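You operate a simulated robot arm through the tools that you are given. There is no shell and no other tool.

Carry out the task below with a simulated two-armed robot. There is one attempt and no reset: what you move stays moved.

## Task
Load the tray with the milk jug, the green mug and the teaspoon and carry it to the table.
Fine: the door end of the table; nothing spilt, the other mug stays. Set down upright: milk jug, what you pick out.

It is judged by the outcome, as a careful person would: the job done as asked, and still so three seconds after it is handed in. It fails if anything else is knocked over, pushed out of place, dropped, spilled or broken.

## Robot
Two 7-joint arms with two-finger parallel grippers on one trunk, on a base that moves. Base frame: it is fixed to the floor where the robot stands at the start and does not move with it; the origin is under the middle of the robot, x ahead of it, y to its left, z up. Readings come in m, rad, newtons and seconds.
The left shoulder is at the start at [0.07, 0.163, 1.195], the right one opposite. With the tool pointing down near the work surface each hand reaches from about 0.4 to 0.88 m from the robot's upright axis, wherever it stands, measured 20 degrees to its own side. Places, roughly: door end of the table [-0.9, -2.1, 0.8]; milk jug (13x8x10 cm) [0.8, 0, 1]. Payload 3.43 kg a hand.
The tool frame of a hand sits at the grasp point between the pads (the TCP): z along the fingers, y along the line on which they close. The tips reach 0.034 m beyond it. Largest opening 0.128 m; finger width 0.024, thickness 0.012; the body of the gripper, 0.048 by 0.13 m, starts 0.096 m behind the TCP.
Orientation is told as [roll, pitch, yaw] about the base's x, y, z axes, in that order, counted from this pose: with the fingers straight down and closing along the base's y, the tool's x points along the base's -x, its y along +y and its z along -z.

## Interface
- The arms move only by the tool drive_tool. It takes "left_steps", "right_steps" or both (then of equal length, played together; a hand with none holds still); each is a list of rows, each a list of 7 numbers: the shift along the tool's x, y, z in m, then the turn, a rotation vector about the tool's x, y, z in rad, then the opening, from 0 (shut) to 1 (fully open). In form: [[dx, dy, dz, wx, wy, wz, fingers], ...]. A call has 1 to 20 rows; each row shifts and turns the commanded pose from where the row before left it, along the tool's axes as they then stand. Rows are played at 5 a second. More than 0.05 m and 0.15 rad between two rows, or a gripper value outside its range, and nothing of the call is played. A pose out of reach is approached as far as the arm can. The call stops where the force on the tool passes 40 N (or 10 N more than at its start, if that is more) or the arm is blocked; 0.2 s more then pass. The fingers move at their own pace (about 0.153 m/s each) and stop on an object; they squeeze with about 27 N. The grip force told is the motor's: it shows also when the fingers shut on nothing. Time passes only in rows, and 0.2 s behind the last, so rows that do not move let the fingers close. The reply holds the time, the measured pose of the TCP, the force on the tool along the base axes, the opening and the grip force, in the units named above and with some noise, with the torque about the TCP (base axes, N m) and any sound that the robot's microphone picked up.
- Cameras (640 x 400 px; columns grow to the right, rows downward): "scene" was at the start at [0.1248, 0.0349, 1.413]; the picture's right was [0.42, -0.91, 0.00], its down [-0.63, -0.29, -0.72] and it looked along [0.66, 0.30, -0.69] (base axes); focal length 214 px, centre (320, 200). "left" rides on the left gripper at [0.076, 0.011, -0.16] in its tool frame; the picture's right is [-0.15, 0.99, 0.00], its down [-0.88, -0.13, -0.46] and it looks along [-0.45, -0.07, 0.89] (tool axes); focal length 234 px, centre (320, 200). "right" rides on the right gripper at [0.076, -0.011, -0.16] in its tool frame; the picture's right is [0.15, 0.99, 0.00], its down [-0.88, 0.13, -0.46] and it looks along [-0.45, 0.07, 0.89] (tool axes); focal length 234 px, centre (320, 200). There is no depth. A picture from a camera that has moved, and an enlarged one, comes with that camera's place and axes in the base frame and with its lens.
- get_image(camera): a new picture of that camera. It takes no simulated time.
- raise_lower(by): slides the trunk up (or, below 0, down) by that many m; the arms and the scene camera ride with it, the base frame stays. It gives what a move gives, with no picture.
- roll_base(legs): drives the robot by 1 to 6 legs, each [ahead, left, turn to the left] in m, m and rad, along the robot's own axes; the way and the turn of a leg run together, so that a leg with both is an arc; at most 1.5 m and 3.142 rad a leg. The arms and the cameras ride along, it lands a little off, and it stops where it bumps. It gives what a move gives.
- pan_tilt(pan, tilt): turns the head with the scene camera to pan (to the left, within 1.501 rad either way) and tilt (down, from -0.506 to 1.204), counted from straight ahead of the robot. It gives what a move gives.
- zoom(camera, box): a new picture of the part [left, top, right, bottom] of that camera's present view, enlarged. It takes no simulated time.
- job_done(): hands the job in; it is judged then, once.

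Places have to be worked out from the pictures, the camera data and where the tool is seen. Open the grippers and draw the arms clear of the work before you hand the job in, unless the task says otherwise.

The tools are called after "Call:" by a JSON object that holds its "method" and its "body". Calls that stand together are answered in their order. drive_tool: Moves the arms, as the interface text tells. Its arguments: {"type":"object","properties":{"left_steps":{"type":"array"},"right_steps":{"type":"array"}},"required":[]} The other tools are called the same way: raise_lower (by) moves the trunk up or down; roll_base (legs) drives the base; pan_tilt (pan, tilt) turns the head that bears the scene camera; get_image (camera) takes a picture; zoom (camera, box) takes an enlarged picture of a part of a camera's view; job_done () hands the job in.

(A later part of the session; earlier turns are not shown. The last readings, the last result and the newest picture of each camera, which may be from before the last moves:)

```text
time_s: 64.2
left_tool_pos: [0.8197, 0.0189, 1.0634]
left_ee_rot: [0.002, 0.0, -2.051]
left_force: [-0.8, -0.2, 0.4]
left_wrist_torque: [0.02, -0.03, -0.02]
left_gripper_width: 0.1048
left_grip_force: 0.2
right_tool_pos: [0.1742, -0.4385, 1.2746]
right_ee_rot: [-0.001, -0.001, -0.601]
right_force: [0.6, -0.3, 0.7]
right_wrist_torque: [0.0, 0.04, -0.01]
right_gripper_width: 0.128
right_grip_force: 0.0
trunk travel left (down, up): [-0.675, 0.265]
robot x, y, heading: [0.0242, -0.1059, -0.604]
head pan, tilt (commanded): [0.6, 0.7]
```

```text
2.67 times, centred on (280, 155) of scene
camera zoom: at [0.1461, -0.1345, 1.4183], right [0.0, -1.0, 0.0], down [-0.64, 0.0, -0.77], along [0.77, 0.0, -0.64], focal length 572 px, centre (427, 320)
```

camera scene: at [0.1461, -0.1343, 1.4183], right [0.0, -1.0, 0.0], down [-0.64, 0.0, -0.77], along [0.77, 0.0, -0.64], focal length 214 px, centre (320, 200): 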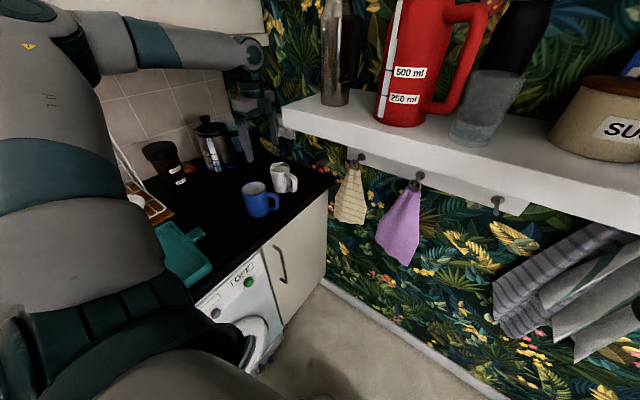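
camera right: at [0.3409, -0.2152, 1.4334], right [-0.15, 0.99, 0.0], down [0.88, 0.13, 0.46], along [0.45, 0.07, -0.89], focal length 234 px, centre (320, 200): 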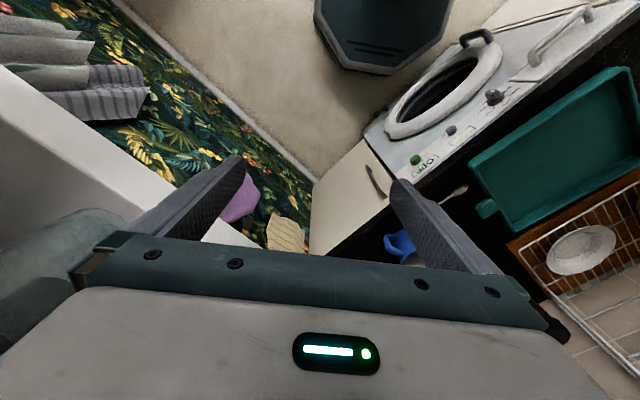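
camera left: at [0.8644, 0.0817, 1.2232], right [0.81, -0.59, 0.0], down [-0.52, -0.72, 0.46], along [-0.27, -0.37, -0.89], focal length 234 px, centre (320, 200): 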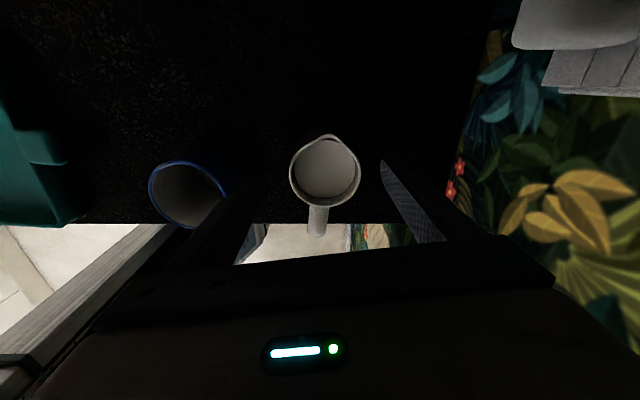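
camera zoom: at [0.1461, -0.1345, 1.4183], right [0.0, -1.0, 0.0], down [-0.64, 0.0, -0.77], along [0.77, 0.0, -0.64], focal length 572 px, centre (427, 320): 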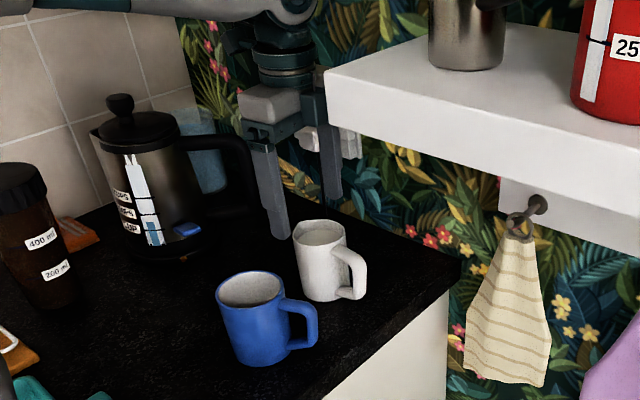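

Aligned within 3 mm. I fine-correct and descend to the grasp height.

Call:
{"method": "drive_tool", "body": {"left_steps": [[0, 0.003, 0, 0, 0, 0, 0.82], [0, 0, 0.025, 0, 0, 0, 0.82], [0, 0, 0.025, 0, 0, 0, 0.82], [0, 0, 0.025, 0, 0, 0, 0.82], [0, 0, 0, 0, 0, 0, 0.82]]}}

Call:
{"method": "get_image", "body": {"camera": "left"}}

Call:
{"method": "zoom", "body": {"camera": "scene", "box": [230, 110, 330, 210]}}

```text
time_s: 65.4
left_tool_pos: [0.8248, 0.0175, 0.988]
left_ee_rot: [0.002, 0.0, -2.05]
left_force: [0.1, 0.2, 0.2]
left_wrist_torque: [0.02, 0.0, 0.0]
left_gripper_width: 0.1049
left_grip_force: 0.1
right_tool_pos: [0.175, -0.4389, 1.275]
right_ee_rot: [0.001, 0.0, -0.602]
right_force: [-0.7, -0.2, 0.4]
right_wrist_torque: [-0.05, -0.02, -0.04]
right_gripper_width: 0.1282
right_grip_force: 0.0
trunk travel left (down, up): [-0.675, 0.265]
robot x, y, heading: [0.0216, -0.1053, -0.602]
head pan, tilt (commanded): [0.6, 0.7]
```

```text
taken
camera left: at [0.8697, 0.0787, 1.1488], right [0.81, -0.59, 0.0], down [-0.52, -0.72, 0.46], along [-0.27, -0.37, -0.89], focal length 234 px, centre (320, 200)
```

left: 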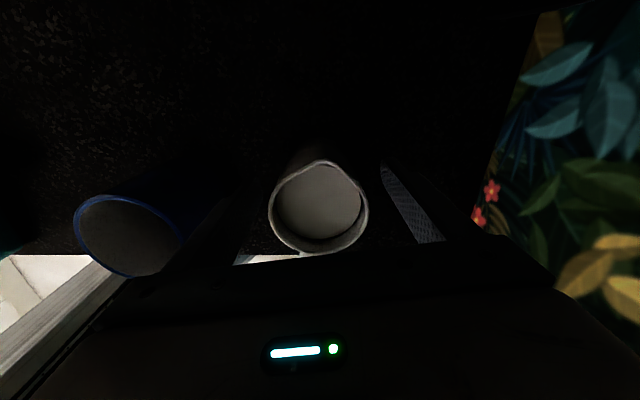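

```text
4.00 times, centred on (280, 160) of scene
camera zoom: at [0.1467, -0.1349, 1.4182], right [0.0, -1.0, 0.0], down [-0.64, 0.0, -0.77], along [0.77, 0.0, -0.64], focal length 858 px, centre (480, 360)
```

zoom: 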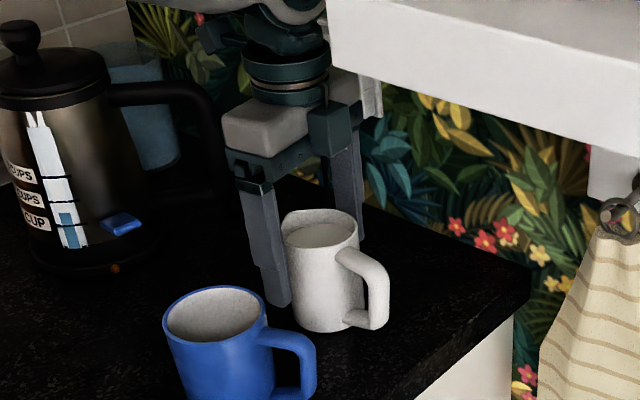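

The jug is centred between the fingers. I close gently in stages, so the milk is not jolted.

Call:
{"method": "drive_tool", "body": {"left_steps": [[0, 0, 0, 0, 0, 0, 0.75], [0, 0, 0, 0, 0, 0, 0.7], [0, 0, 0, 0, 0, 0, 0.66], [0, 0, 0, 0, 0, 0, 0.63], [0, 0, 0, 0, 0, 0, 0.6], [0, 0, 0, 0, 0, 0, 0.57], [0, 0, 0, 0, 0, 0, 0.54], [0, 0, 0, 0, 0, 0, 0.5], [0, 0, 0, 0, 0, 0, 0.4], [0, 0, 0, 0, 0, 0, 0.2], [0, 0, 0, 0, 0, 0, 0.2]]}}

Call:
{"method": "get_image", "body": {"camera": "left"}}

```text
time_s: 67.8
left_tool_pos: [0.8259, 0.017, 0.9878]
left_ee_rot: [0.001, 0.0, -2.052]
left_force: [-0.3, 1.6, 1.2]
left_wrist_torque: [0.13, 0.05, 0.0]
left_gripper_width: 0.071
left_grip_force: 26.7
right_tool_pos: [0.1743, -0.4395, 1.2759]
right_ee_rot: [0.0, 0.002, -0.602]
right_force: [0.2, -0.8, -0.5]
right_wrist_torque: [0.03, 0.01, -0.01]
right_gripper_width: 0.1279
right_grip_force: 0.1
trunk travel left (down, up): [-0.675, 0.265]
robot x, y, heading: [0.0229, -0.1088, -0.602]
head pan, tilt (commanded): [0.6, 0.7]
```

```text
taken
camera left: at [0.8699, 0.0788, 1.1488], right [0.81, -0.59, 0.0], down [-0.52, -0.72, 0.46], along [-0.27, -0.37, -0.89], focal length 234 px, centre (320, 200)
```

left: 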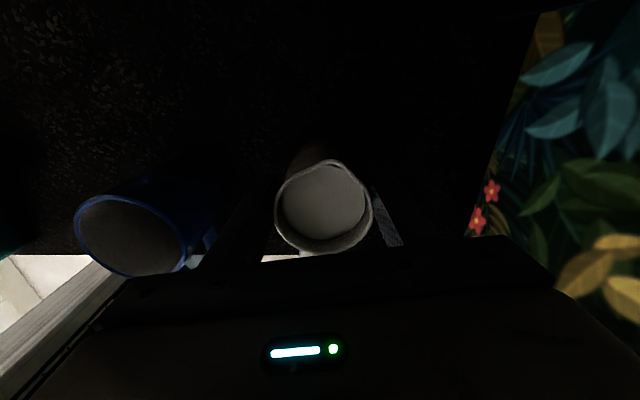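

The jug is held (71 mm). I lift it slowly with a soft start and stop.

Call:
{"method": "drive_tool", "body": {"left_steps": [[0, 0, -0.003, 0, 0, 0, 0.2], [0, 0, -0.006, 0, 0, 0, 0.2], [0, 0, -0.01, 0, 0, 0, 0.2], [0, 0, -0.014, 0, 0, 0, 0.2], [0, 0, -0.016, 0, 0, 0, 0.2], [0, 0, -0.016, 0, 0, 0, 0.2], [0, 0, -0.016, 0, 0, 0, 0.2], [0, 0, -0.014, 0, 0, 0, 0.2], [0, 0, -0.01, 0, 0, 0, 0.2], [0, 0, -0.006, 0, 0, 0, 0.2], [0, 0, -0.003, 0, 0, 0, 0.2], [0, 0, 0, 0, 0, 0, 0.2]]}}

Call:
{"method": "get_image", "body": {"camera": "left"}}

Call:
{"method": "zoom", "body": {"camera": "scene", "box": [180, 60, 360, 230]}}

```text
time_s: 70.4
left_tool_pos: [0.8252, 0.017, 1.1029]
left_ee_rot: [0.0, 0.0, -2.053]
left_force: [0.4, 0.1, -4.1]
left_wrist_torque: [0.08, -0.07, 0.01]
left_gripper_width: 0.0702
left_grip_force: 27.0
right_tool_pos: [0.1752, -0.4391, 1.2748]
right_ee_rot: [-0.001, 0.0, -0.602]
right_force: [-0.3, 0.2, 0.1]
right_wrist_torque: [0.01, -0.01, -0.04]
right_gripper_width: 0.128
right_grip_force: 0.1
trunk travel left (down, up): [-0.675, 0.265]
robot x, y, heading: [0.0223, -0.1048, -0.603]
head pan, tilt (commanded): [0.6, 0.7]
```

```text
taken
camera left: at [0.8698, 0.0785, 1.2621], right [0.81, -0.59, 0.0], down [-0.52, -0.72, 0.46], along [-0.27, -0.37, -0.89], focal length 234 px, centre (320, 200)
```

left: 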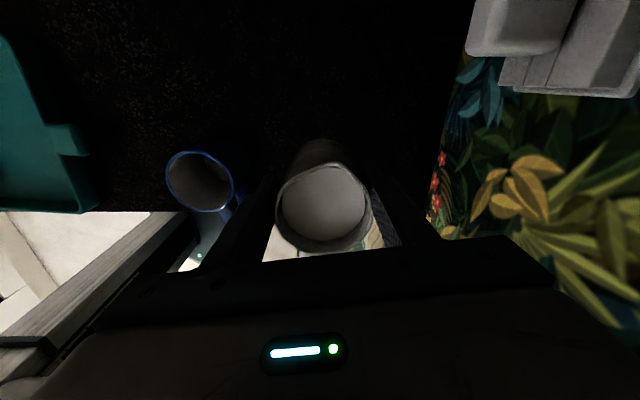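

```text
2.35 times, centred on (270, 145) of scene
camera zoom: at [0.1478, -0.135, 1.4181], right [0.0, -1.0, 0.0], down [-0.64, 0.0, -0.76], along [0.76, 0.0, -0.64], focal length 505 px, centre (438, 329)
```

zoom: 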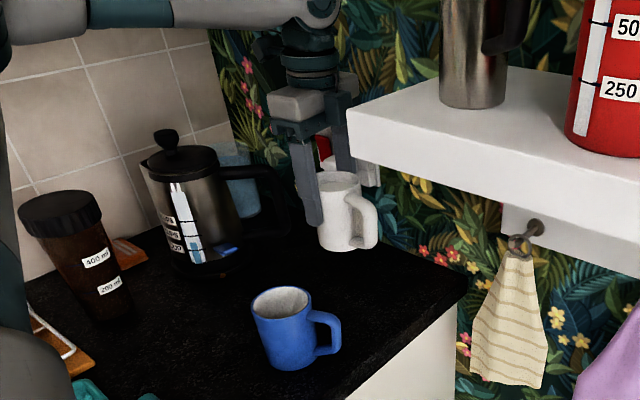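

The jug is up, level, at about 0.4 kg, and the blue mug is untouched. I carry it gently toward the tray's right half, raising slightly so it clears the blue mug.

Call:
{"method": "drive_tool", "body": {"left_steps": [[0.00144, -0.00602, -0.004, 0, 0, 0, 0.2], [0.00288, -0.01204, -0.006, 0, 0, 0, 0.2], [0.00433, -0.01805, -0.006, 0, 0, 0, 0.2], [0.00577, -0.02407, -0.005, 0, 0, 0, 0.2], [0.00721, -0.03009, -0.003, 0, 0, 0, 0.2], [0.00721, -0.03009, 0, 0, 0, 0, 0.2], [0.00721, -0.03009, 0, 0, 0, 0, 0.2], [0.00721, -0.03009, 0, 0, 0, 0, 0.2], [0.00721, -0.03009, 0, 0, 0, 0, 0.2], [0.00721, -0.03009, 0, 0, 0, 0, 0.2], [0.00721, -0.03009, 0, 0, 0, 0, 0.2], [0.00721, -0.03009, 0, 0, 0, 0, 0.2], [0.00721, -0.03009, 0, 0, 0, 0, 0.2], [0.00721, -0.03009, 0, 0, 0, 0, 0.2], [0.00577, -0.02407, 0, 0, 0, 0, 0.2], [0.00433, -0.01805, 0, 0, 0, 0, 0.2], [0.00288, -0.01204, 0, 0, 0, 0, 0.2], [0.00144, -0.00602, 0, 0, 0, 0, 0.2], [0, 0, 0, 0, 0, 0, 0.2]]}}

Call:
{"method": "get_image", "body": {"camera": "left"}}

Call:
{"method": "get_image", "body": {"camera": "scene"}}

```text
time_s: 74.4
left_tool_pos: [0.4982, 0.3012, 1.1254]
left_ee_rot: [-0.001, -0.001, -2.053]
left_force: [0.3, 0.1, -4.6]
left_wrist_torque: [0.07, -0.08, 0.03]
left_gripper_width: 0.069
left_grip_force: 26.8
right_tool_pos: [0.1736, -0.4398, 1.2741]
right_ee_rot: [0.001, 0.0, -0.603]
right_force: [0.5, 0.4, 0.6]
right_wrist_torque: [-0.02, 0.0, 0.01]
right_gripper_width: 0.1282
right_grip_force: 0.1
trunk travel left (down, up): [-0.675, 0.265]
robot x, y, heading: [0.019, -0.1074, -0.6]
head pan, tilt (commanded): [0.6, 0.7]
```

```text
taken
camera left: at [0.5419, 0.3633, 1.2864], right [0.81, -0.59, 0.0], down [-0.52, -0.72, 0.46], along [-0.27, -0.37, -0.89], focal length 234 px, centre (320, 200)
```

left: 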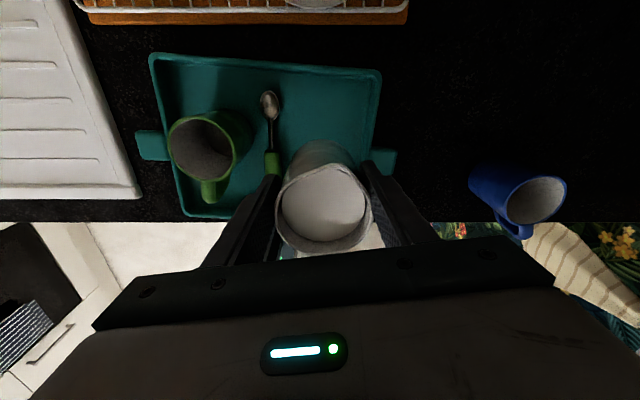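

```text
taken
camera scene: at [0.1477, -0.1347, 1.4181], right [0.0, -1.0, 0.0], down [-0.64, 0.0, -0.76], along [0.76, 0.0, -0.64], focal length 214 px, centre (320, 200)
```

scene: 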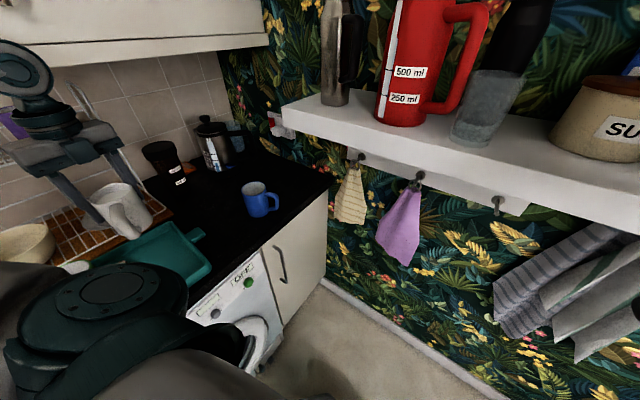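

The jug is over the tray's right half with the handle toward the tray front, clear of the spoon. I lower it softly to just above the floor.

Call:
{"method": "drive_tool", "body": {"left_steps": [[0, 0, 0.004, 0, 0, 0, 0.2], [0, 0, 0.008, 0, 0, 0, 0.2], [0, 0, 0.012, 0, 0, 0, 0.2], [0, 0, 0.016, 0, 0, 0, 0.2], [0, 0, 0.018, 0, 0, 0, 0.2], [0, 0, 0.018, 0, 0, 0, 0.2], [0, 0, 0.016, 0, 0, 0, 0.2], [0, 0, 0.012, 0, 0, 0, 0.2], [0, 0, 0.008, 0, 0, 0, 0.2], [0, 0, 0.006, 0, 0, 0, 0.2], [0, 0, 0.003, 0, 0, 0, 0.2], [0, 0, 0, 0, 0, 0, 0.2]]}}

Call:
{"method": "get_image", "body": {"camera": "left"}}

Call:
{"method": "zoom", "body": {"camera": "scene", "box": [20, 130, 240, 300]}}

```text
time_s: 77.0
left_tool_pos: [0.4965, 0.3021, 1.0034]
left_ee_rot: [-0.001, 0.0, -2.052]
left_force: [0.5, 0.4, -5.2]
left_wrist_torque: [0.11, -0.08, -0.02]
left_gripper_width: 0.0689
left_grip_force: 27.7
right_tool_pos: [0.1745, -0.4395, 1.276]
right_ee_rot: [-0.001, -0.001, -0.602]
right_force: [0.4, 0.2, -0.1]
right_wrist_torque: [0.01, -0.02, 0.0]
right_gripper_width: 0.1277
right_grip_force: 0.0
trunk travel left (down, up): [-0.675, 0.265]
robot x, y, heading: [0.0231, -0.1086, -0.603]
head pan, tilt (commanded): [0.6, 0.7]
```

```text
taken
camera left: at [0.5414, 0.3629, 1.1644], right [0.81, -0.59, 0.0], down [-0.52, -0.72, 0.46], along [-0.27, -0.37, -0.89], focal length 234 px, centre (320, 200)
```

left: 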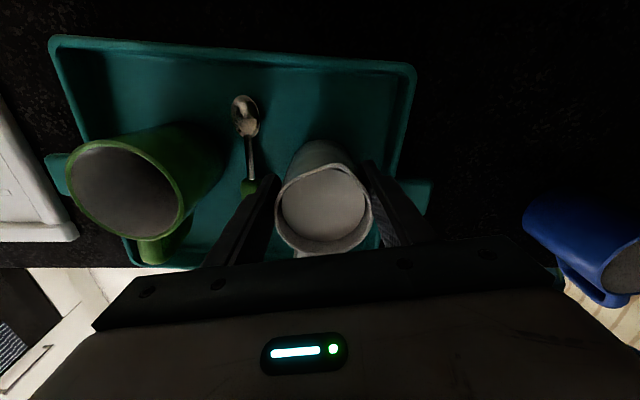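

```text
2.35 times, centred on (130, 215) of scene
camera zoom: at [0.1473, -0.1346, 1.4182], right [0.0, -1.0, 0.0], down [-0.64, 0.0, -0.76], along [0.76, 0.0, -0.64], focal length 505 px, centre (767, 165)
```

zoom: 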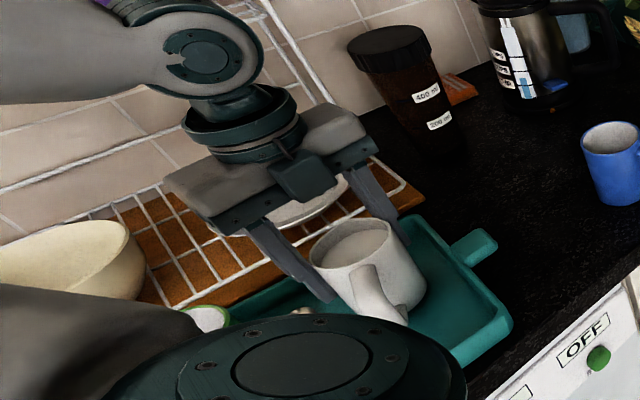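

The jug hangs about 8 mm above the tray floor. I lower in 2 mm steps to contact.

Call:
{"method": "drive_tool", "body": {"left_steps": [[0, 0, 0.002, 0, 0, 0, 0.2], [0, 0, 0.002, 0, 0, 0, 0.2], [0, 0, 0.001, 0, 0, 0, 0.2], [0, 0, 0, 0, 0, 0, 0.2]]}}

```text
time_s: 78.0
left_tool_pos: [0.4975, 0.3014, 0.998]
left_ee_rot: [-0.001, 0.001, -2.051]
left_force: [-0.1, -0.2, -4.4]
left_wrist_torque: [0.13, -0.04, 0.04]
left_gripper_width: 0.0689
left_grip_force: 26.3
right_tool_pos: [0.1741, -0.4391, 1.2739]
right_ee_rot: [0.001, 0.0, -0.602]
right_force: [-0.3, -0.1, -0.2]
right_wrist_torque: [0.02, -0.03, 0.02]
right_gripper_width: 0.128
right_grip_force: 0.0
trunk travel left (down, up): [-0.675, 0.265]
robot x, y, heading: [0.0214, -0.1063, -0.605]
head pan, tilt (commanded): [0.6, 0.7]
```

Still hanging. I continue with smaller steps.

Call:
{"method": "drive_tool", "body": {"left_steps": [[0, 0, 0.0015, 0, 0, 0, 0.2], [0, 0, 0.001, 0, 0, 0, 0.2], [0, 0, 0, 0, 0, 0, 0.2]]}}

```text
time_s: 78.8
left_tool_pos: [0.4981, 0.3004, 0.9971]
left_ee_rot: [0.0, 0.001, -2.053]
left_force: [-0.6, 0.9, -4.5]
left_wrist_torque: [0.1, -0.09, -0.01]
left_gripper_width: 0.0688
left_grip_force: 26.7
right_tool_pos: [0.1751, -0.4383, 1.2755]
right_ee_rot: [0.0, 0.0, -0.602]
right_force: [-0.1, -0.8, 0.2]
right_wrist_torque: [0.01, 0.03, 0.04]
right_gripper_width: 0.128
right_grip_force: 0.1
trunk travel left (down, up): [-0.675, 0.265]
robot x, y, heading: [0.0204, -0.103, -0.606]
head pan, tilt (commanded): [0.6, 0.7]
```

Call:
{"method": "drive_tool", "body": {"left_steps": [[0, 0, 0.0012, 0, 0, 0, 0.2], [0, 0, 0.0012, 0, 0, 0, 0.2], [0, 0, 0, 0, 0, 0, 0.2]]}}

```text
time_s: 79.6
left_tool_pos: [0.4984, 0.3006, 0.9949]
left_ee_rot: [0.002, 0.001, -2.051]
left_force: [3.4, 1.1, 11.6]
left_wrist_torque: [-0.33, 0.14, 0.12]
left_gripper_width: 0.0692
left_grip_force: 27.4
right_tool_pos: [0.1736, -0.4388, 1.2761]
right_ee_rot: [0.003, 0.0, -0.603]
right_force: [0.3, -1.0, -0.5]
right_wrist_torque: [-0.04, 0.01, 0.03]
right_gripper_width: 0.1279
right_grip_force: 0.1
trunk travel left (down, up): [-0.675, 0.265]
robot x, y, heading: [0.0221, -0.1095, -0.603]
head pan, tilt (commanded): [0.6, 0.7]
```

The jug is down. I ease off 1 mm, open about 5 mm per side slowly, then rise straight up.

Call:
{"method": "drive_tool", "body": {"left_steps": [[0, 0, -0.0012, 0, 0, 0, 0.2], [0, 0, 0, 0, 0, 0, 0.54], [0, 0, 0, 0, 0, 0, 0.57], [0, 0, 0, 0, 0, 0, 0.6], [0, 0, 0, 0, 0, 0, 0.62], [0, 0, 0, 0, 0, 0, 0.62], [0, 0, -0.01, 0, 0, 0, 0.62], [0, 0, -0.02, 0, 0, 0, 0.62], [0, 0, -0.03, 0, 0, 0, 0.62], [0, 0, -0.04, 0, 0, 0, 0.62], [0, 0, -0.04, 0, 0, 0, 0.7]]}}

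Call:
{"method": "get_image", "body": {"camera": "left"}}

```text
time_s: 82.0
left_tool_pos: [0.4959, 0.3013, 1.1375]
left_ee_rot: [0.0, 0.001, -2.053]
left_force: [-0.5, -0.1, -0.8]
left_wrist_torque: [0.01, -0.01, -0.02]
left_gripper_width: 0.0895
left_grip_force: 0.1
right_tool_pos: [0.1739, -0.4393, 1.2755]
right_ee_rot: [0.002, 0.001, -0.602]
right_force: [-0.2, -0.2, 0.6]
right_wrist_torque: [0.01, 0.0, -0.01]
right_gripper_width: 0.128
right_grip_force: 0.1
trunk travel left (down, up): [-0.675, 0.265]
robot x, y, heading: [0.0247, -0.1067, -0.604]
head pan, tilt (commanded): [0.6, 0.7]
```

```text
taken
camera left: at [0.5407, 0.3637, 1.2969], right [0.81, -0.59, 0.0], down [-0.52, -0.72, 0.46], along [-0.27, -0.37, -0.89], focal length 234 px, centre (320, 200)
```

left: 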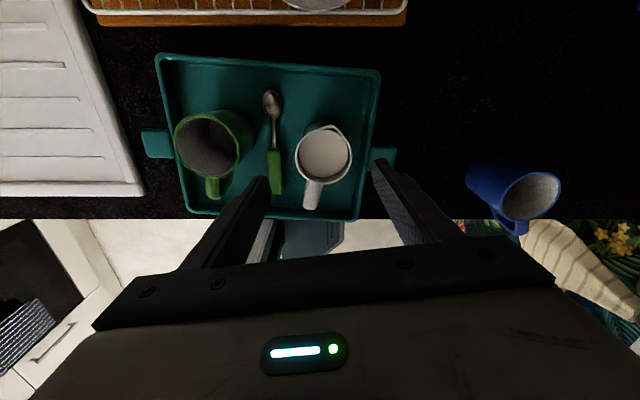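

All three items stand in the tray. Next I free the left hand upward and back the robot away from the shelf before turning.

Call:
{"method": "drive_tool", "body": {"left_steps": [[0, 0, -0.04, 0, 0, 0, 0.7], [0, 0, -0.04, 0, 0, 0, 0.7]]}}

Call:
{"method": "roll_base", "body": {"legs": [[-0.2, 0, 0]]}}

Call:
{"method": "get_image", "body": {"camera": "left"}}

Call:
{"method": "get_image", "body": {"camera": "scene"}}

```text
time_s: 82.6
left_tool_pos: [0.4995, 0.3005, 1.2165]
left_ee_rot: [0.001, -0.001, -2.053]
left_force: [-0.4, 0.4, -0.2]
left_wrist_torque: [-0.02, -0.01, 0.02]
left_gripper_width: 0.0898
left_grip_force: 0.0
right_tool_pos: [0.175, -0.4376, 1.2758]
right_ee_rot: [0.0, 0.0, -0.603]
right_force: [-0.2, 0.5, -0.7]
right_wrist_torque: [0.01, -0.03, -0.02]
right_gripper_width: 0.1281
right_grip_force: 0.0
trunk travel left (down, up): [-0.675, 0.265]
robot x, y, heading: [0.0218, -0.1071, -0.603]
head pan, tilt (commanded): [0.6, 0.7]
```

```text
time_s: 84.2
left_tool_pos: [0.3399, 0.4102, 1.216]
left_ee_rot: [0.001, 0.0, -2.056]
left_force: [0.4, 0.2, 0.0]
left_wrist_torque: [-0.04, 0.0, 0.03]
left_gripper_width: 0.0896
left_grip_force: 0.2
right_tool_pos: [0.0136, -0.3294, 1.2747]
right_ee_rot: [0.002, 0.0, -0.607]
right_force: [-0.7, -0.7, 0.3]
right_wrist_torque: [0.01, -0.02, 0.0]
right_gripper_width: 0.128
right_grip_force: 0.1
trunk travel left (down, up): [-0.675, 0.265]
robot x, y, heading: [-0.1417, 0.0069, -0.611]
head pan, tilt (commanded): [0.6, 0.7]
```

```text
taken
camera left: at [0.3846, 0.4721, 1.3758], right [0.81, -0.59, 0.0], down [-0.53, -0.72, 0.46], along [-0.27, -0.37, -0.89], focal length 234 px, centre (320, 200)
```

left: 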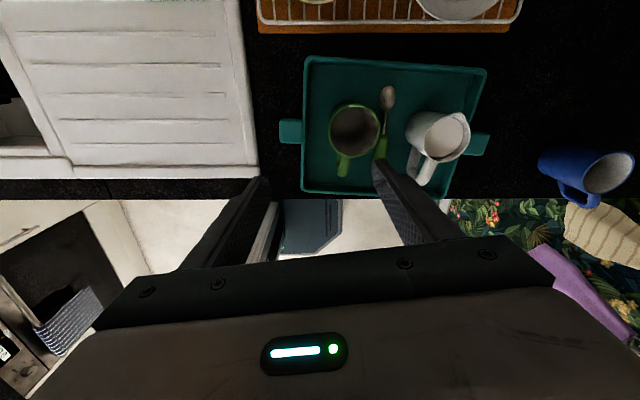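

```text
taken
camera scene: at [-0.0142, -0.0244, 1.4181], right [-0.01, -1.0, 0.0], down [-0.64, 0.0, -0.76], along [0.76, 0.0, -0.64], focal length 214 px, centre (320, 200)
```

scene: 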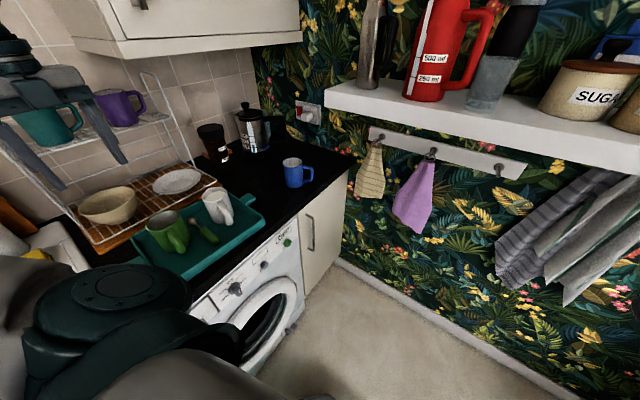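

The loaded tray looks tidy. I bring the left hand round in front of the robot for travel, then scout the table before carrying.

Call:
{"method": "drive_tool", "body": {"left_steps": [[-0.0416, 0.0206, 0, 0, 0, 0, 0.7], [-0.0416, 0.0206, 0, 0, 0, 0, 0.7], [-0.0416, 0.0206, 0, 0, 0, 0, 0.7], [-0.0416, 0.0206, 0, 0, 0, 0, 0.7], [-0.0416, 0.0206, 0, 0, 0, 0, 0.7], [-0.0416, 0.0206, 0, 0, 0, 0, 0.7], [-0.0416, 0.0206, 0, 0, 0, 0, 0.7], [-0.0416, 0.0206, 0, 0, 0, 0, 0.7], [-0.0416, 0.0206, 0, 0, 0, 0, 0.7], [-0.0416, 0.0206, 0, 0, 0, 0, 0.7]]}}

Call:
{"method": "pan_tilt", "body": {"pan": -1.2, "tilt": 0.45}}

Call:
{"method": "get_image", "body": {"camera": "scene"}}

```text
time_s: 86.3
left_tool_pos: [0.328, -0.0558, 1.2148]
left_ee_rot: [-0.003, 0.002, -2.056]
left_force: [-0.6, -0.2, -0.5]
left_wrist_torque: [0.0, 0.04, -0.05]
left_gripper_width: 0.0895
left_grip_force: 0.0
right_tool_pos: [0.0123, -0.3312, 1.2734]
right_ee_rot: [0.003, 0.001, -0.606]
right_force: [0.9, -0.7, -0.3]
right_wrist_torque: [0.01, 0.02, 0.03]
right_gripper_width: 0.1281
right_grip_force: 0.0
trunk travel left (down, up): [-0.675, 0.265]
robot x, y, heading: [-0.1395, 0.002, -0.606]
head pan, tilt (commanded): [0.6, 0.7]
```

```text
time_s: 88.2
left_tool_pos: [0.3285, -0.0518, 1.2148]
left_ee_rot: [0.001, -0.001, -2.055]
left_force: [-0.3, 0.2, 0.2]
left_wrist_torque: [-0.01, -0.03, -0.03]
left_gripper_width: 0.0897
left_grip_force: 0.1
right_tool_pos: [0.0122, -0.3279, 1.2758]
right_ee_rot: [-0.001, -0.001, -0.605]
right_force: [-0.1, 0.6, 0.3]
right_wrist_torque: [-0.01, 0.01, -0.03]
right_gripper_width: 0.1279
right_grip_force: 0.0
trunk travel left (down, up): [-0.675, 0.265]
robot x, y, heading: [-0.1415, 0.0021, -0.604]
head pan, tilt (commanded): [-1.201, 0.45]
```

```text
taken
camera scene: at [-0.121, -0.1128, 1.4404], right [-0.97, 0.23, 0.0], down [0.1, 0.42, -0.9], along [-0.21, -0.88, -0.44], focal length 214 px, centre (320, 200)
```

scene: 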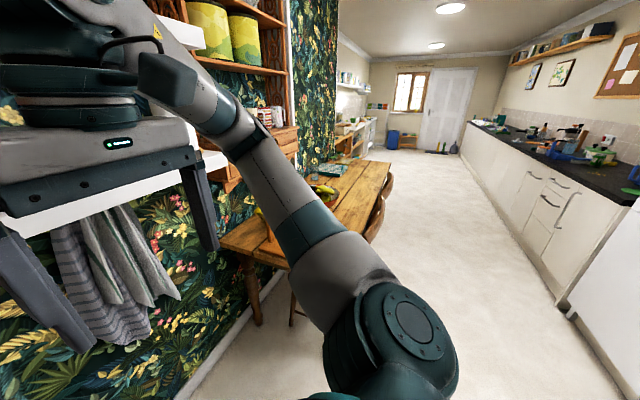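

The aisle between table and right-hand counter is about 1.3 m wide and free. I scout first without the tray: strafing into the aisle level with the table's far half.

Call:
{"method": "roll_base", "body": {"legs": [[-0.35, -1.0, 0], [-0.15, -0.5, 0]]}}

Call:
{"method": "pan_tilt", "body": {"pan": -0.6, "tilt": 0.55}}

Call:
{"method": "get_image", "body": {"camera": "scene"}}

```text
time_s: 96.2
left_tool_pos: [-0.9442, -0.9891, 1.2148]
left_ee_rot: [0.0, 0.001, -2.058]
left_force: [0.8, -0.1, 0.0]
left_wrist_torque: [0.02, 0.0, 0.01]
left_gripper_width: 0.0897
left_grip_force: 0.1
right_tool_pos: [-1.2622, -1.2647, 1.2755]
right_ee_rot: [-0.001, 0.001, -0.612]
right_force: [-0.1, -0.1, -0.2]
right_wrist_torque: [0.01, 0.03, -0.03]
right_gripper_width: 0.128
right_grip_force: 0.1
trunk travel left (down, up): [-0.675, 0.265]
robot x, y, heading: [-1.4119, -0.9326, -0.611]
head pan, tilt (commanded): [-1.201, 0.45]
```

```text
time_s: 97.2
left_tool_pos: [-0.9439, -0.9908, 1.2142]
left_ee_rot: [-0.001, 0.0, -2.058]
left_force: [0.6, -0.2, -0.8]
left_wrist_torque: [-0.01, 0.02, 0.0]
left_gripper_width: 0.0896
left_grip_force: 0.1
right_tool_pos: [-1.261, -1.2652, 1.2761]
right_ee_rot: [0.002, 0.002, -0.61]
right_force: [-0.7, 0.1, -0.6]
right_wrist_torque: [-0.02, -0.01, -0.02]
right_gripper_width: 0.1277
right_grip_force: 0.0
trunk travel left (down, up): [-0.675, 0.265]
robot x, y, heading: [-1.4085, -0.9331, -0.612]
head pan, tilt (commanded): [-0.6, 0.55]
```

```text
taken
camera scene: at [-1.3394, -1.044, 1.4313], right [-0.94, -0.35, 0.0], down [-0.18, 0.49, -0.85], along [0.3, -0.8, -0.52], focal length 214 px, centre (320, 200)
```

scene: 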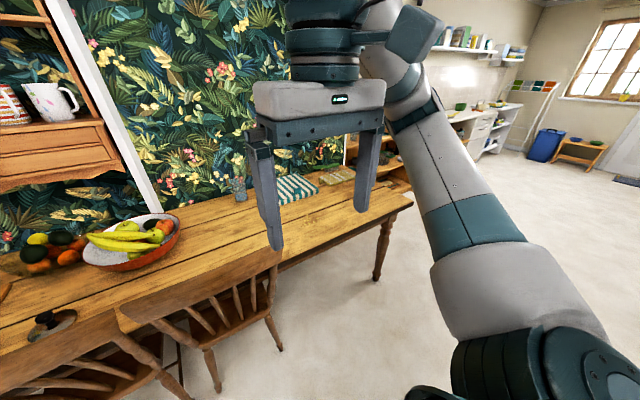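

The table's door end has the glass, a striped cloth and a flat mat on the wall side. I strafe further down the aisle to face the door end squarely and judge it.

Call:
{"method": "roll_base", "body": {"legs": [[0, -0.7, 0]]}}

Call:
{"method": "pan_tilt", "body": {"pan": 0.15, "tilt": 0.6}}

Call:
{"method": "get_image", "body": {"camera": "scene"}}

Call:
{"method": "get_image", "body": {"camera": "left"}}

Call:
{"method": "get_image", "body": {"camera": "right"}}

```text
time_s: 101.1
left_tool_pos: [-1.3405, -1.5593, 1.2156]
left_ee_rot: [0.001, 0.0, -2.044]
left_force: [-0.1, 0.0, -0.1]
left_wrist_torque: [0.0, 0.01, 0.02]
left_gripper_width: 0.0895
left_grip_force: 0.0
right_tool_pos: [-1.6534, -1.8381, 1.2745]
right_ee_rot: [0.001, -0.001, -0.595]
right_force: [0.2, 0.4, 0.7]
right_wrist_torque: [0.02, -0.02, -0.01]
right_gripper_width: 0.1282
right_grip_force: 0.0
trunk travel left (down, up): [-0.675, 0.265]
robot x, y, heading: [-1.8073, -1.5058, -0.597]
head pan, tilt (commanded): [-0.6, 0.55]
```

```text
time_s: 102.2
left_tool_pos: [-1.3411, -1.5607, 1.2147]
left_ee_rot: [-0.001, 0.0, -2.046]
left_force: [0.4, -0.1, -0.5]
left_wrist_torque: [-0.02, 0.02, -0.01]
left_gripper_width: 0.0896
left_grip_force: 0.1
right_tool_pos: [-1.6544, -1.8393, 1.2741]
right_ee_rot: [-0.001, 0.0, -0.595]
right_force: [0.6, 0.0, -0.4]
right_wrist_torque: [0.0, 0.01, -0.01]
right_gripper_width: 0.1282
right_grip_force: 0.0
trunk travel left (down, up): [-0.675, 0.265]
robot x, y, heading: [-1.8121, -1.5053, -0.596]
head pan, tilt (commanded): [0.15, 0.6]
```

```text
taken
camera scene: at [-1.6881, -1.5736, 1.4268], right [-0.43, -0.9, 0.0], down [-0.51, 0.24, -0.82], along [0.74, -0.36, -0.57], focal length 214 px, centre (320, 200)
```

scene: 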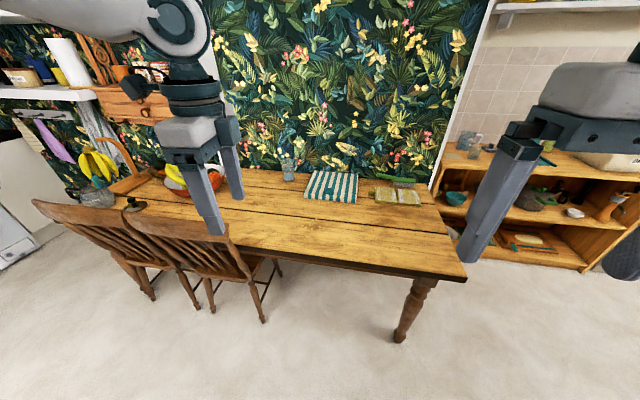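

```text
taken
camera left: at [-1.296, -1.4973, 1.3753], right [0.81, -0.58, 0.0], down [-0.52, -0.72, 0.46], along [-0.27, -0.37, -0.89], focal length 234 px, centre (320, 200)
```

left: 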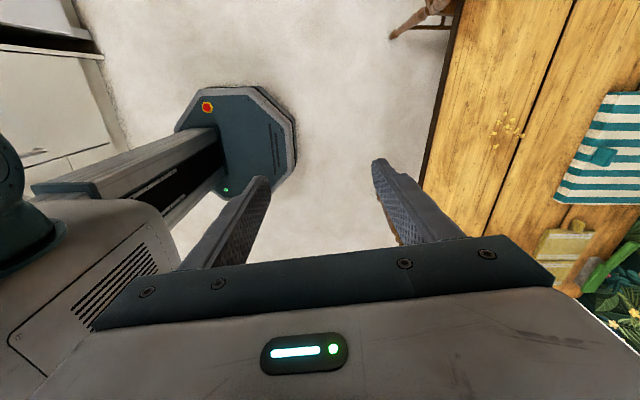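

```text
taken
camera right: at [-1.7228, -1.8055, 1.4363], right [0.43, 0.9, 0.0], down [0.8, -0.39, 0.46], along [0.41, -0.2, -0.89], focal length 234 px, centre (320, 200)
```

right: 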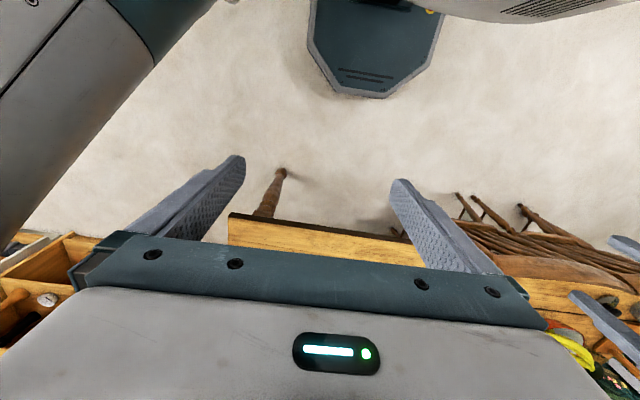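

This view shows the door end clearly: cloth and mat lie on the wall half, and the room-side half is free. I zoom in to measure the table's height, edge and free area.

Call:
{"method": "zoom", "body": {"camera": "scene", "box": [260, 140, 480, 290]}}

Call:
{"method": "zoom", "body": {"camera": "left", "box": [380, 0, 640, 300]}}

Call:
{"method": "zoom", "body": {"camera": "right", "box": [180, 130, 540, 290]}}

```text
2.67 times, centred on (370, 215) of scene
camera zoom: at [-1.6881, -1.5736, 1.4268], right [-0.43, -0.9, 0.0], down [-0.51, 0.24, -0.82], along [0.74, -0.36, -0.57], focal length 572 px, centre (187, 160)
```

zoom: 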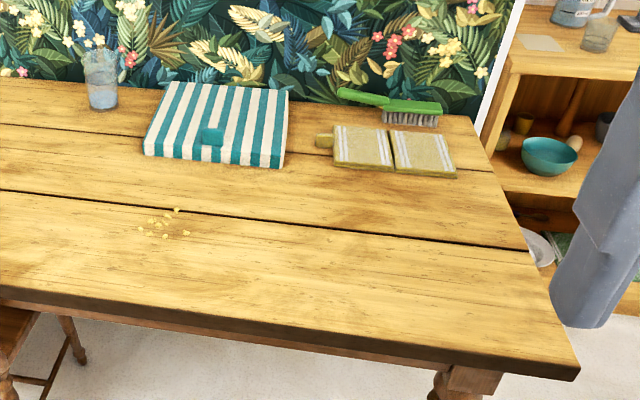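

```text
1.33 times, centred on (510, 150) of left
camera zoom: at [-1.296, -1.4973, 1.3753], right [0.81, -0.58, 0.0], down [-0.52, -0.72, 0.46], along [-0.27, -0.37, -0.89], focal length 312 px, centre (67, 267)
```

zoom: 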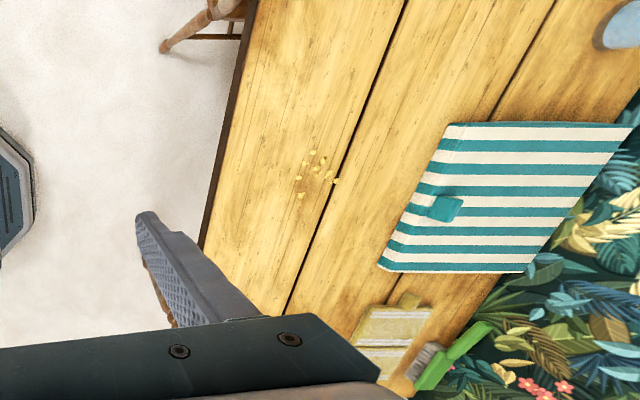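

```text
1.78 times, centred on (360, 210) of right
camera zoom: at [-1.7228, -1.8055, 1.4363], right [0.43, 0.9, 0.0], down [0.8, -0.39, 0.46], along [0.41, -0.2, -0.89], focal length 416 px, centre (249, 182)
```

zoom: 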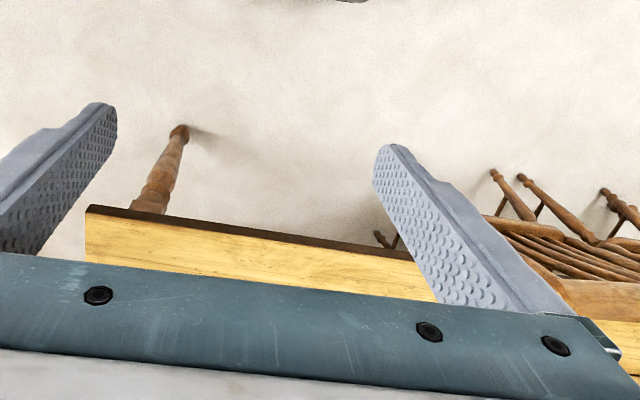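

The table top is at z≈0.745 (from crumbs seen by two cameras). Its door end edge is near (-1.48,-2.27) to (-0.92,-2.68), and a strip about 0.37 m wide on the room side is free of the cloth and mat. I return to the counter, stopping short to turn left in open floor.

Call:
{"method": "roll_base", "body": {"legs": [[0, 1.0, 0], [0, 0.9, 0], [0.33, 0, 0], [0, 0, 1.207]]}}

Call:
{"method": "pan_tilt", "body": {"pan": 0.3, "tilt": 0.65}}

Call:
{"method": "get_image", "body": {"camera": "scene"}}

```text
time_s: 116.5
left_tool_pos: [-0.2754, 0.3099, 1.2138]
left_ee_rot: [0.0, -0.001, -0.819]
left_force: [-0.5, -0.5, 1.2]
left_wrist_torque: [0.01, 0.0, -0.05]
left_gripper_width: 0.0895
left_grip_force: 0.0
right_tool_pos: [-0.1189, -0.0792, 1.2747]
right_ee_rot: [0.0, 0.0, 0.631]
right_force: [0.3, -0.4, 0.1]
right_wrist_torque: [0.0, -0.01, 0.03]
right_gripper_width: 0.1281
right_grip_force: 0.0
trunk travel left (down, up): [-0.675, 0.265]
robot x, y, heading: [-0.4814, -0.1163, 0.631]
head pan, tilt (commanded): [0.15, 0.6]
```

```text
time_s: 117.2
left_tool_pos: [-0.2749, 0.3108, 1.2158]
left_ee_rot: [0.002, 0.0, -0.818]
left_force: [0.0, -0.3, 0.2]
left_wrist_torque: [0.03, -0.04, -0.03]
left_gripper_width: 0.0899
left_grip_force: 0.1
right_tool_pos: [-0.1183, -0.0792, 1.2752]
right_ee_rot: [0.001, 0.0, 0.628]
right_force: [-0.1, 0.3, 1.0]
right_wrist_torque: [0.04, -0.02, 0.0]
right_gripper_width: 0.1283
right_grip_force: 0.1
trunk travel left (down, up): [-0.675, 0.265]
robot x, y, heading: [-0.4824, -0.1143, 0.63]
head pan, tilt (commanded): [0.3, 0.649]
```

```text
taken
camera scene: at [-0.3906, -0.0135, 1.4226], right [0.8, -0.6, 0.0], down [-0.36, -0.48, -0.8], along [0.48, 0.64, -0.6], focal length 214 px, centre (320, 200)
```

scene: 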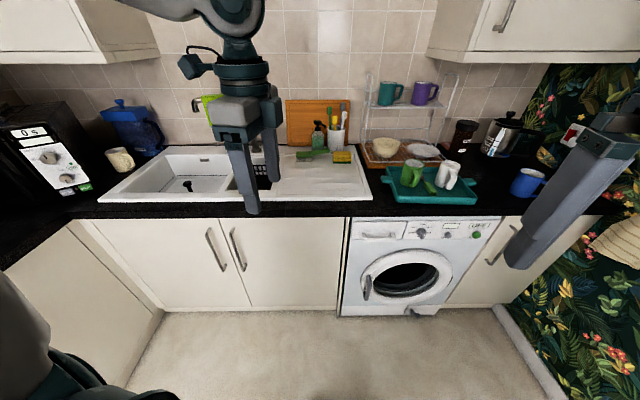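

Clear view of everything. Here in open space I turn the right hand so both grippers will close across the tray's tabs, with the cameras on the outer sides.

Call:
{"method": "drive_tool", "body": {"right_steps": [[0, 0, 0, 0, 0, -0.14, 0.7], [0, 0, 0, 0, 0, -0.14, 0.7], [0, 0, 0, 0, 0, -0.14, 0.7], [0, 0, 0, 0, 0, -0.14, 0.7], [0, 0, 0, 0, 0, -0.14, 0.7], [0, 0, 0, 0, 0, -0.14, 0.7], [0, 0, 0, 0, 0, -0.14, 0.7], [0, 0, 0, 0, 0, -0.14, 0.7], [0, 0, 0, 0, 0, -0.14, 0.7], [0, 0, 0, 0, 0, -0.14, 0.7], [0, 0, 0, 0, 0, -0.14, 0.7], [0, 0, 0, 0, 0, -0.14, 0.7], [0, 0, 0, 0, 0, -0.133, 0.7]]}}

Call:
{"method": "get_image", "body": {"camera": "right"}}

```text
time_s: 120.0
left_tool_pos: [-0.2754, 0.3101, 1.2148]
left_ee_rot: [-0.001, 0.001, -0.819]
left_force: [-0.5, 0.2, -0.3]
left_wrist_torque: [0.02, -0.02, 0.0]
left_gripper_width: 0.0896
left_grip_force: 0.1
right_tool_pos: [-0.1188, -0.0785, 1.2751]
right_ee_rot: [0.001, -0.001, 2.443]
right_force: [0.2, -0.1, 0.7]
right_wrist_torque: [-0.02, 0.0, 0.0]
right_gripper_width: 0.0894
right_grip_force: 0.1
trunk travel left (down, up): [-0.675, 0.265]
robot x, y, heading: [-0.4822, -0.1124, 0.628]
head pan, tilt (commanded): [0.3, 0.649]
```

```text
taken
camera right: at [-0.0538, -0.1188, 1.436], right [-0.52, -0.85, 0.0], down [-0.76, 0.47, 0.46], along [-0.39, 0.24, -0.89], focal length 234 px, centre (320, 200)
```

right: 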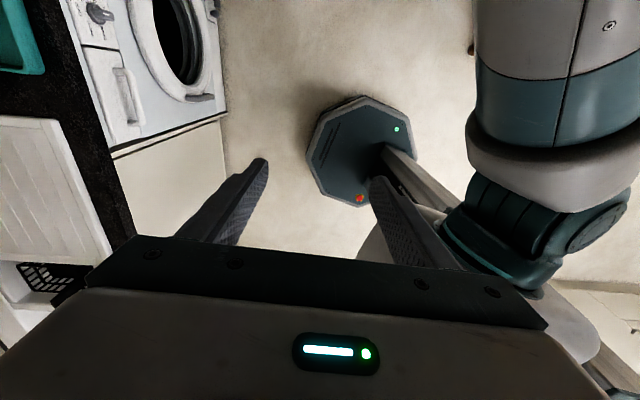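

Both hands are set. I roll up to the tray position, with both hands staying above z≈1.18.

Call:
{"method": "roll_base", "body": {"legs": [[0.435, -0.17, -0.018]]}}

Call:
{"method": "pan_tilt", "body": {"pan": 0.1, "tilt": 0.95}}

Call:
{"method": "get_image", "body": {"camera": "scene"}}

Call:
{"method": "get_image", "body": {"camera": "left"}}

Call:
{"method": "get_image", "body": {"camera": "right"}}

```text
time_s: 122.7
left_tool_pos: [0.1798, 0.4205, 1.2147]
left_ee_rot: [0.0, -0.001, -0.838]
left_force: [0.8, 0.4, 0.3]
left_wrist_torque: [-0.02, 0.01, -0.02]
left_gripper_width: 0.0895
left_grip_force: 0.1
right_tool_pos: [0.3299, 0.0275, 1.2763]
right_ee_rot: [0.002, -0.002, 2.425]
right_force: [0.0, -0.3, -0.7]
right_wrist_torque: [0.03, 0.0, 0.0]
right_gripper_width: 0.0897
right_grip_force: 0.0
trunk travel left (down, up): [-0.675, 0.265]
robot x, y, heading: [-0.0337, -0.0004, 0.611]
head pan, tilt (commanded): [0.3, 0.649]
```

```text
time_s: 123.5
left_tool_pos: [0.1808, 0.42, 1.2145]
left_ee_rot: [0.001, 0.001, -0.838]
left_force: [0.1, -0.4, 0.2]
left_wrist_torque: [0.02, -0.03, 0.01]
left_gripper_width: 0.0895
left_grip_force: 0.1
right_tool_pos: [0.3292, 0.0279, 1.2754]
right_ee_rot: [0.0, -0.002, 2.424]
right_force: [-0.1, 0.6, -0.5]
right_wrist_torque: [-0.03, 0.01, -0.01]
right_gripper_width: 0.0895
right_grip_force: 0.0
trunk travel left (down, up): [-0.675, 0.265]
robot x, y, heading: [-0.0342, 0.0029, 0.614]
head pan, tilt (commanded): [0.099, 0.949]
```

```text
taken
camera scene: at [0.0618, 0.077, 1.3984], right [0.65, -0.76, 0.0], down [-0.62, -0.53, -0.58], along [0.44, 0.38, -0.81], focal length 214 px, centre (320, 200)
```

scene: 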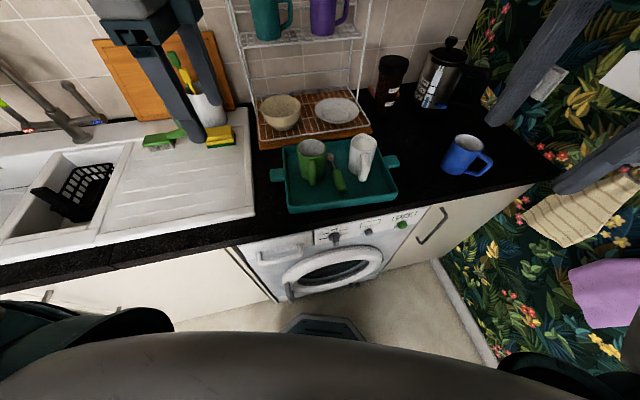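

```text
taken
camera left: at [0.1378, 0.4836, 1.3753], right [0.83, 0.55, 0.0], down [0.49, -0.74, 0.46], along [0.25, -0.38, -0.89], focal length 234 px, centre (320, 200)
```

left: 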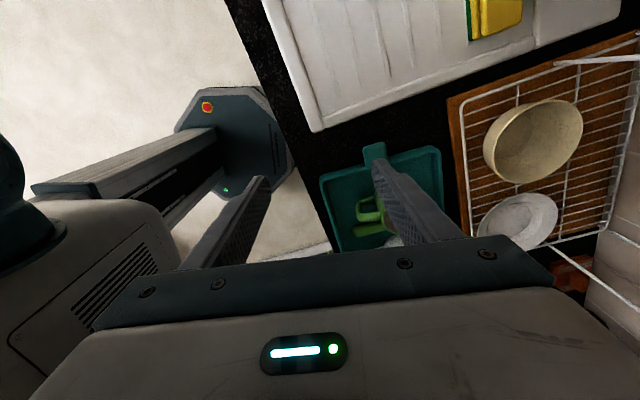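

```text
taken
camera right: at [0.3944, -0.0134, 1.4359], right [-0.54, -0.84, 0.0], down [-0.75, 0.48, 0.46], along [-0.38, 0.25, -0.89], focal length 234 px, centre (320, 200)
```

right: 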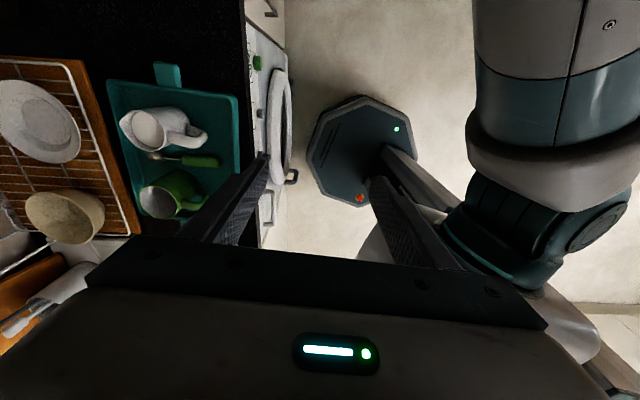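

Everything is in place. I zoom on the tray's tabs to learn their shape and height before closing in.

Call:
{"method": "zoom", "body": {"camera": "scene", "box": [255, 120, 415, 220]}}

Call:
{"method": "zoom", "body": {"camera": "right", "box": [90, 40, 270, 230]}}

Call:
{"method": "zoom", "body": {"camera": "left", "box": [300, 120, 460, 260]}}

```text
4.00 times, centred on (335, 170) of scene
camera zoom: at [0.0618, 0.077, 1.3984], right [0.65, -0.76, 0.0], down [-0.62, -0.53, -0.58], along [0.44, 0.38, -0.81], focal length 858 px, centre (260, 320)
```

zoom: 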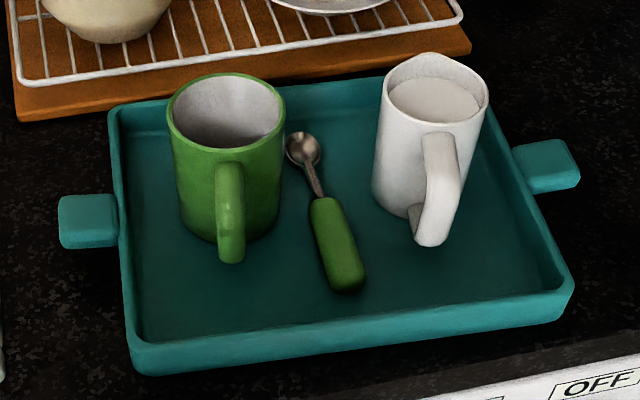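

```text
2.11 times, centred on (180, 135) of right
camera zoom: at [0.3944, -0.0134, 1.4359], right [-0.54, -0.84, 0.0], down [-0.75, 0.48, 0.46], along [-0.38, 0.25, -0.89], focal length 493 px, centre (615, 337)
```

zoom: 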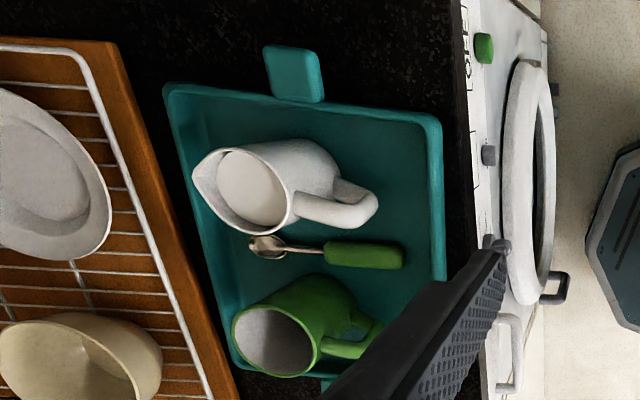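

```text
2.86 times, centred on (380, 190) of left
camera zoom: at [0.1378, 0.4836, 1.3753], right [0.83, 0.55, 0.0], down [0.49, -0.74, 0.46], along [0.25, -0.38, -0.89], focal length 669 px, centre (149, 229)
```

zoom: 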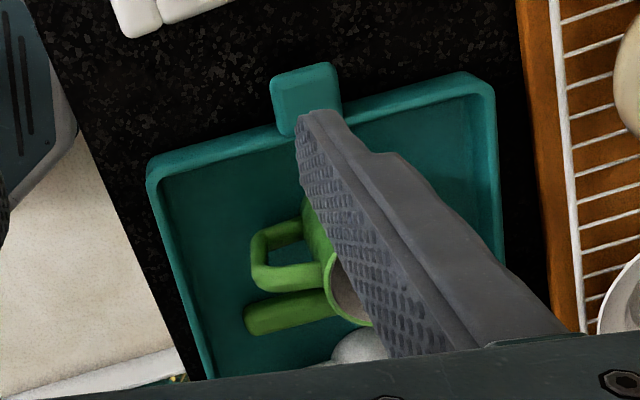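

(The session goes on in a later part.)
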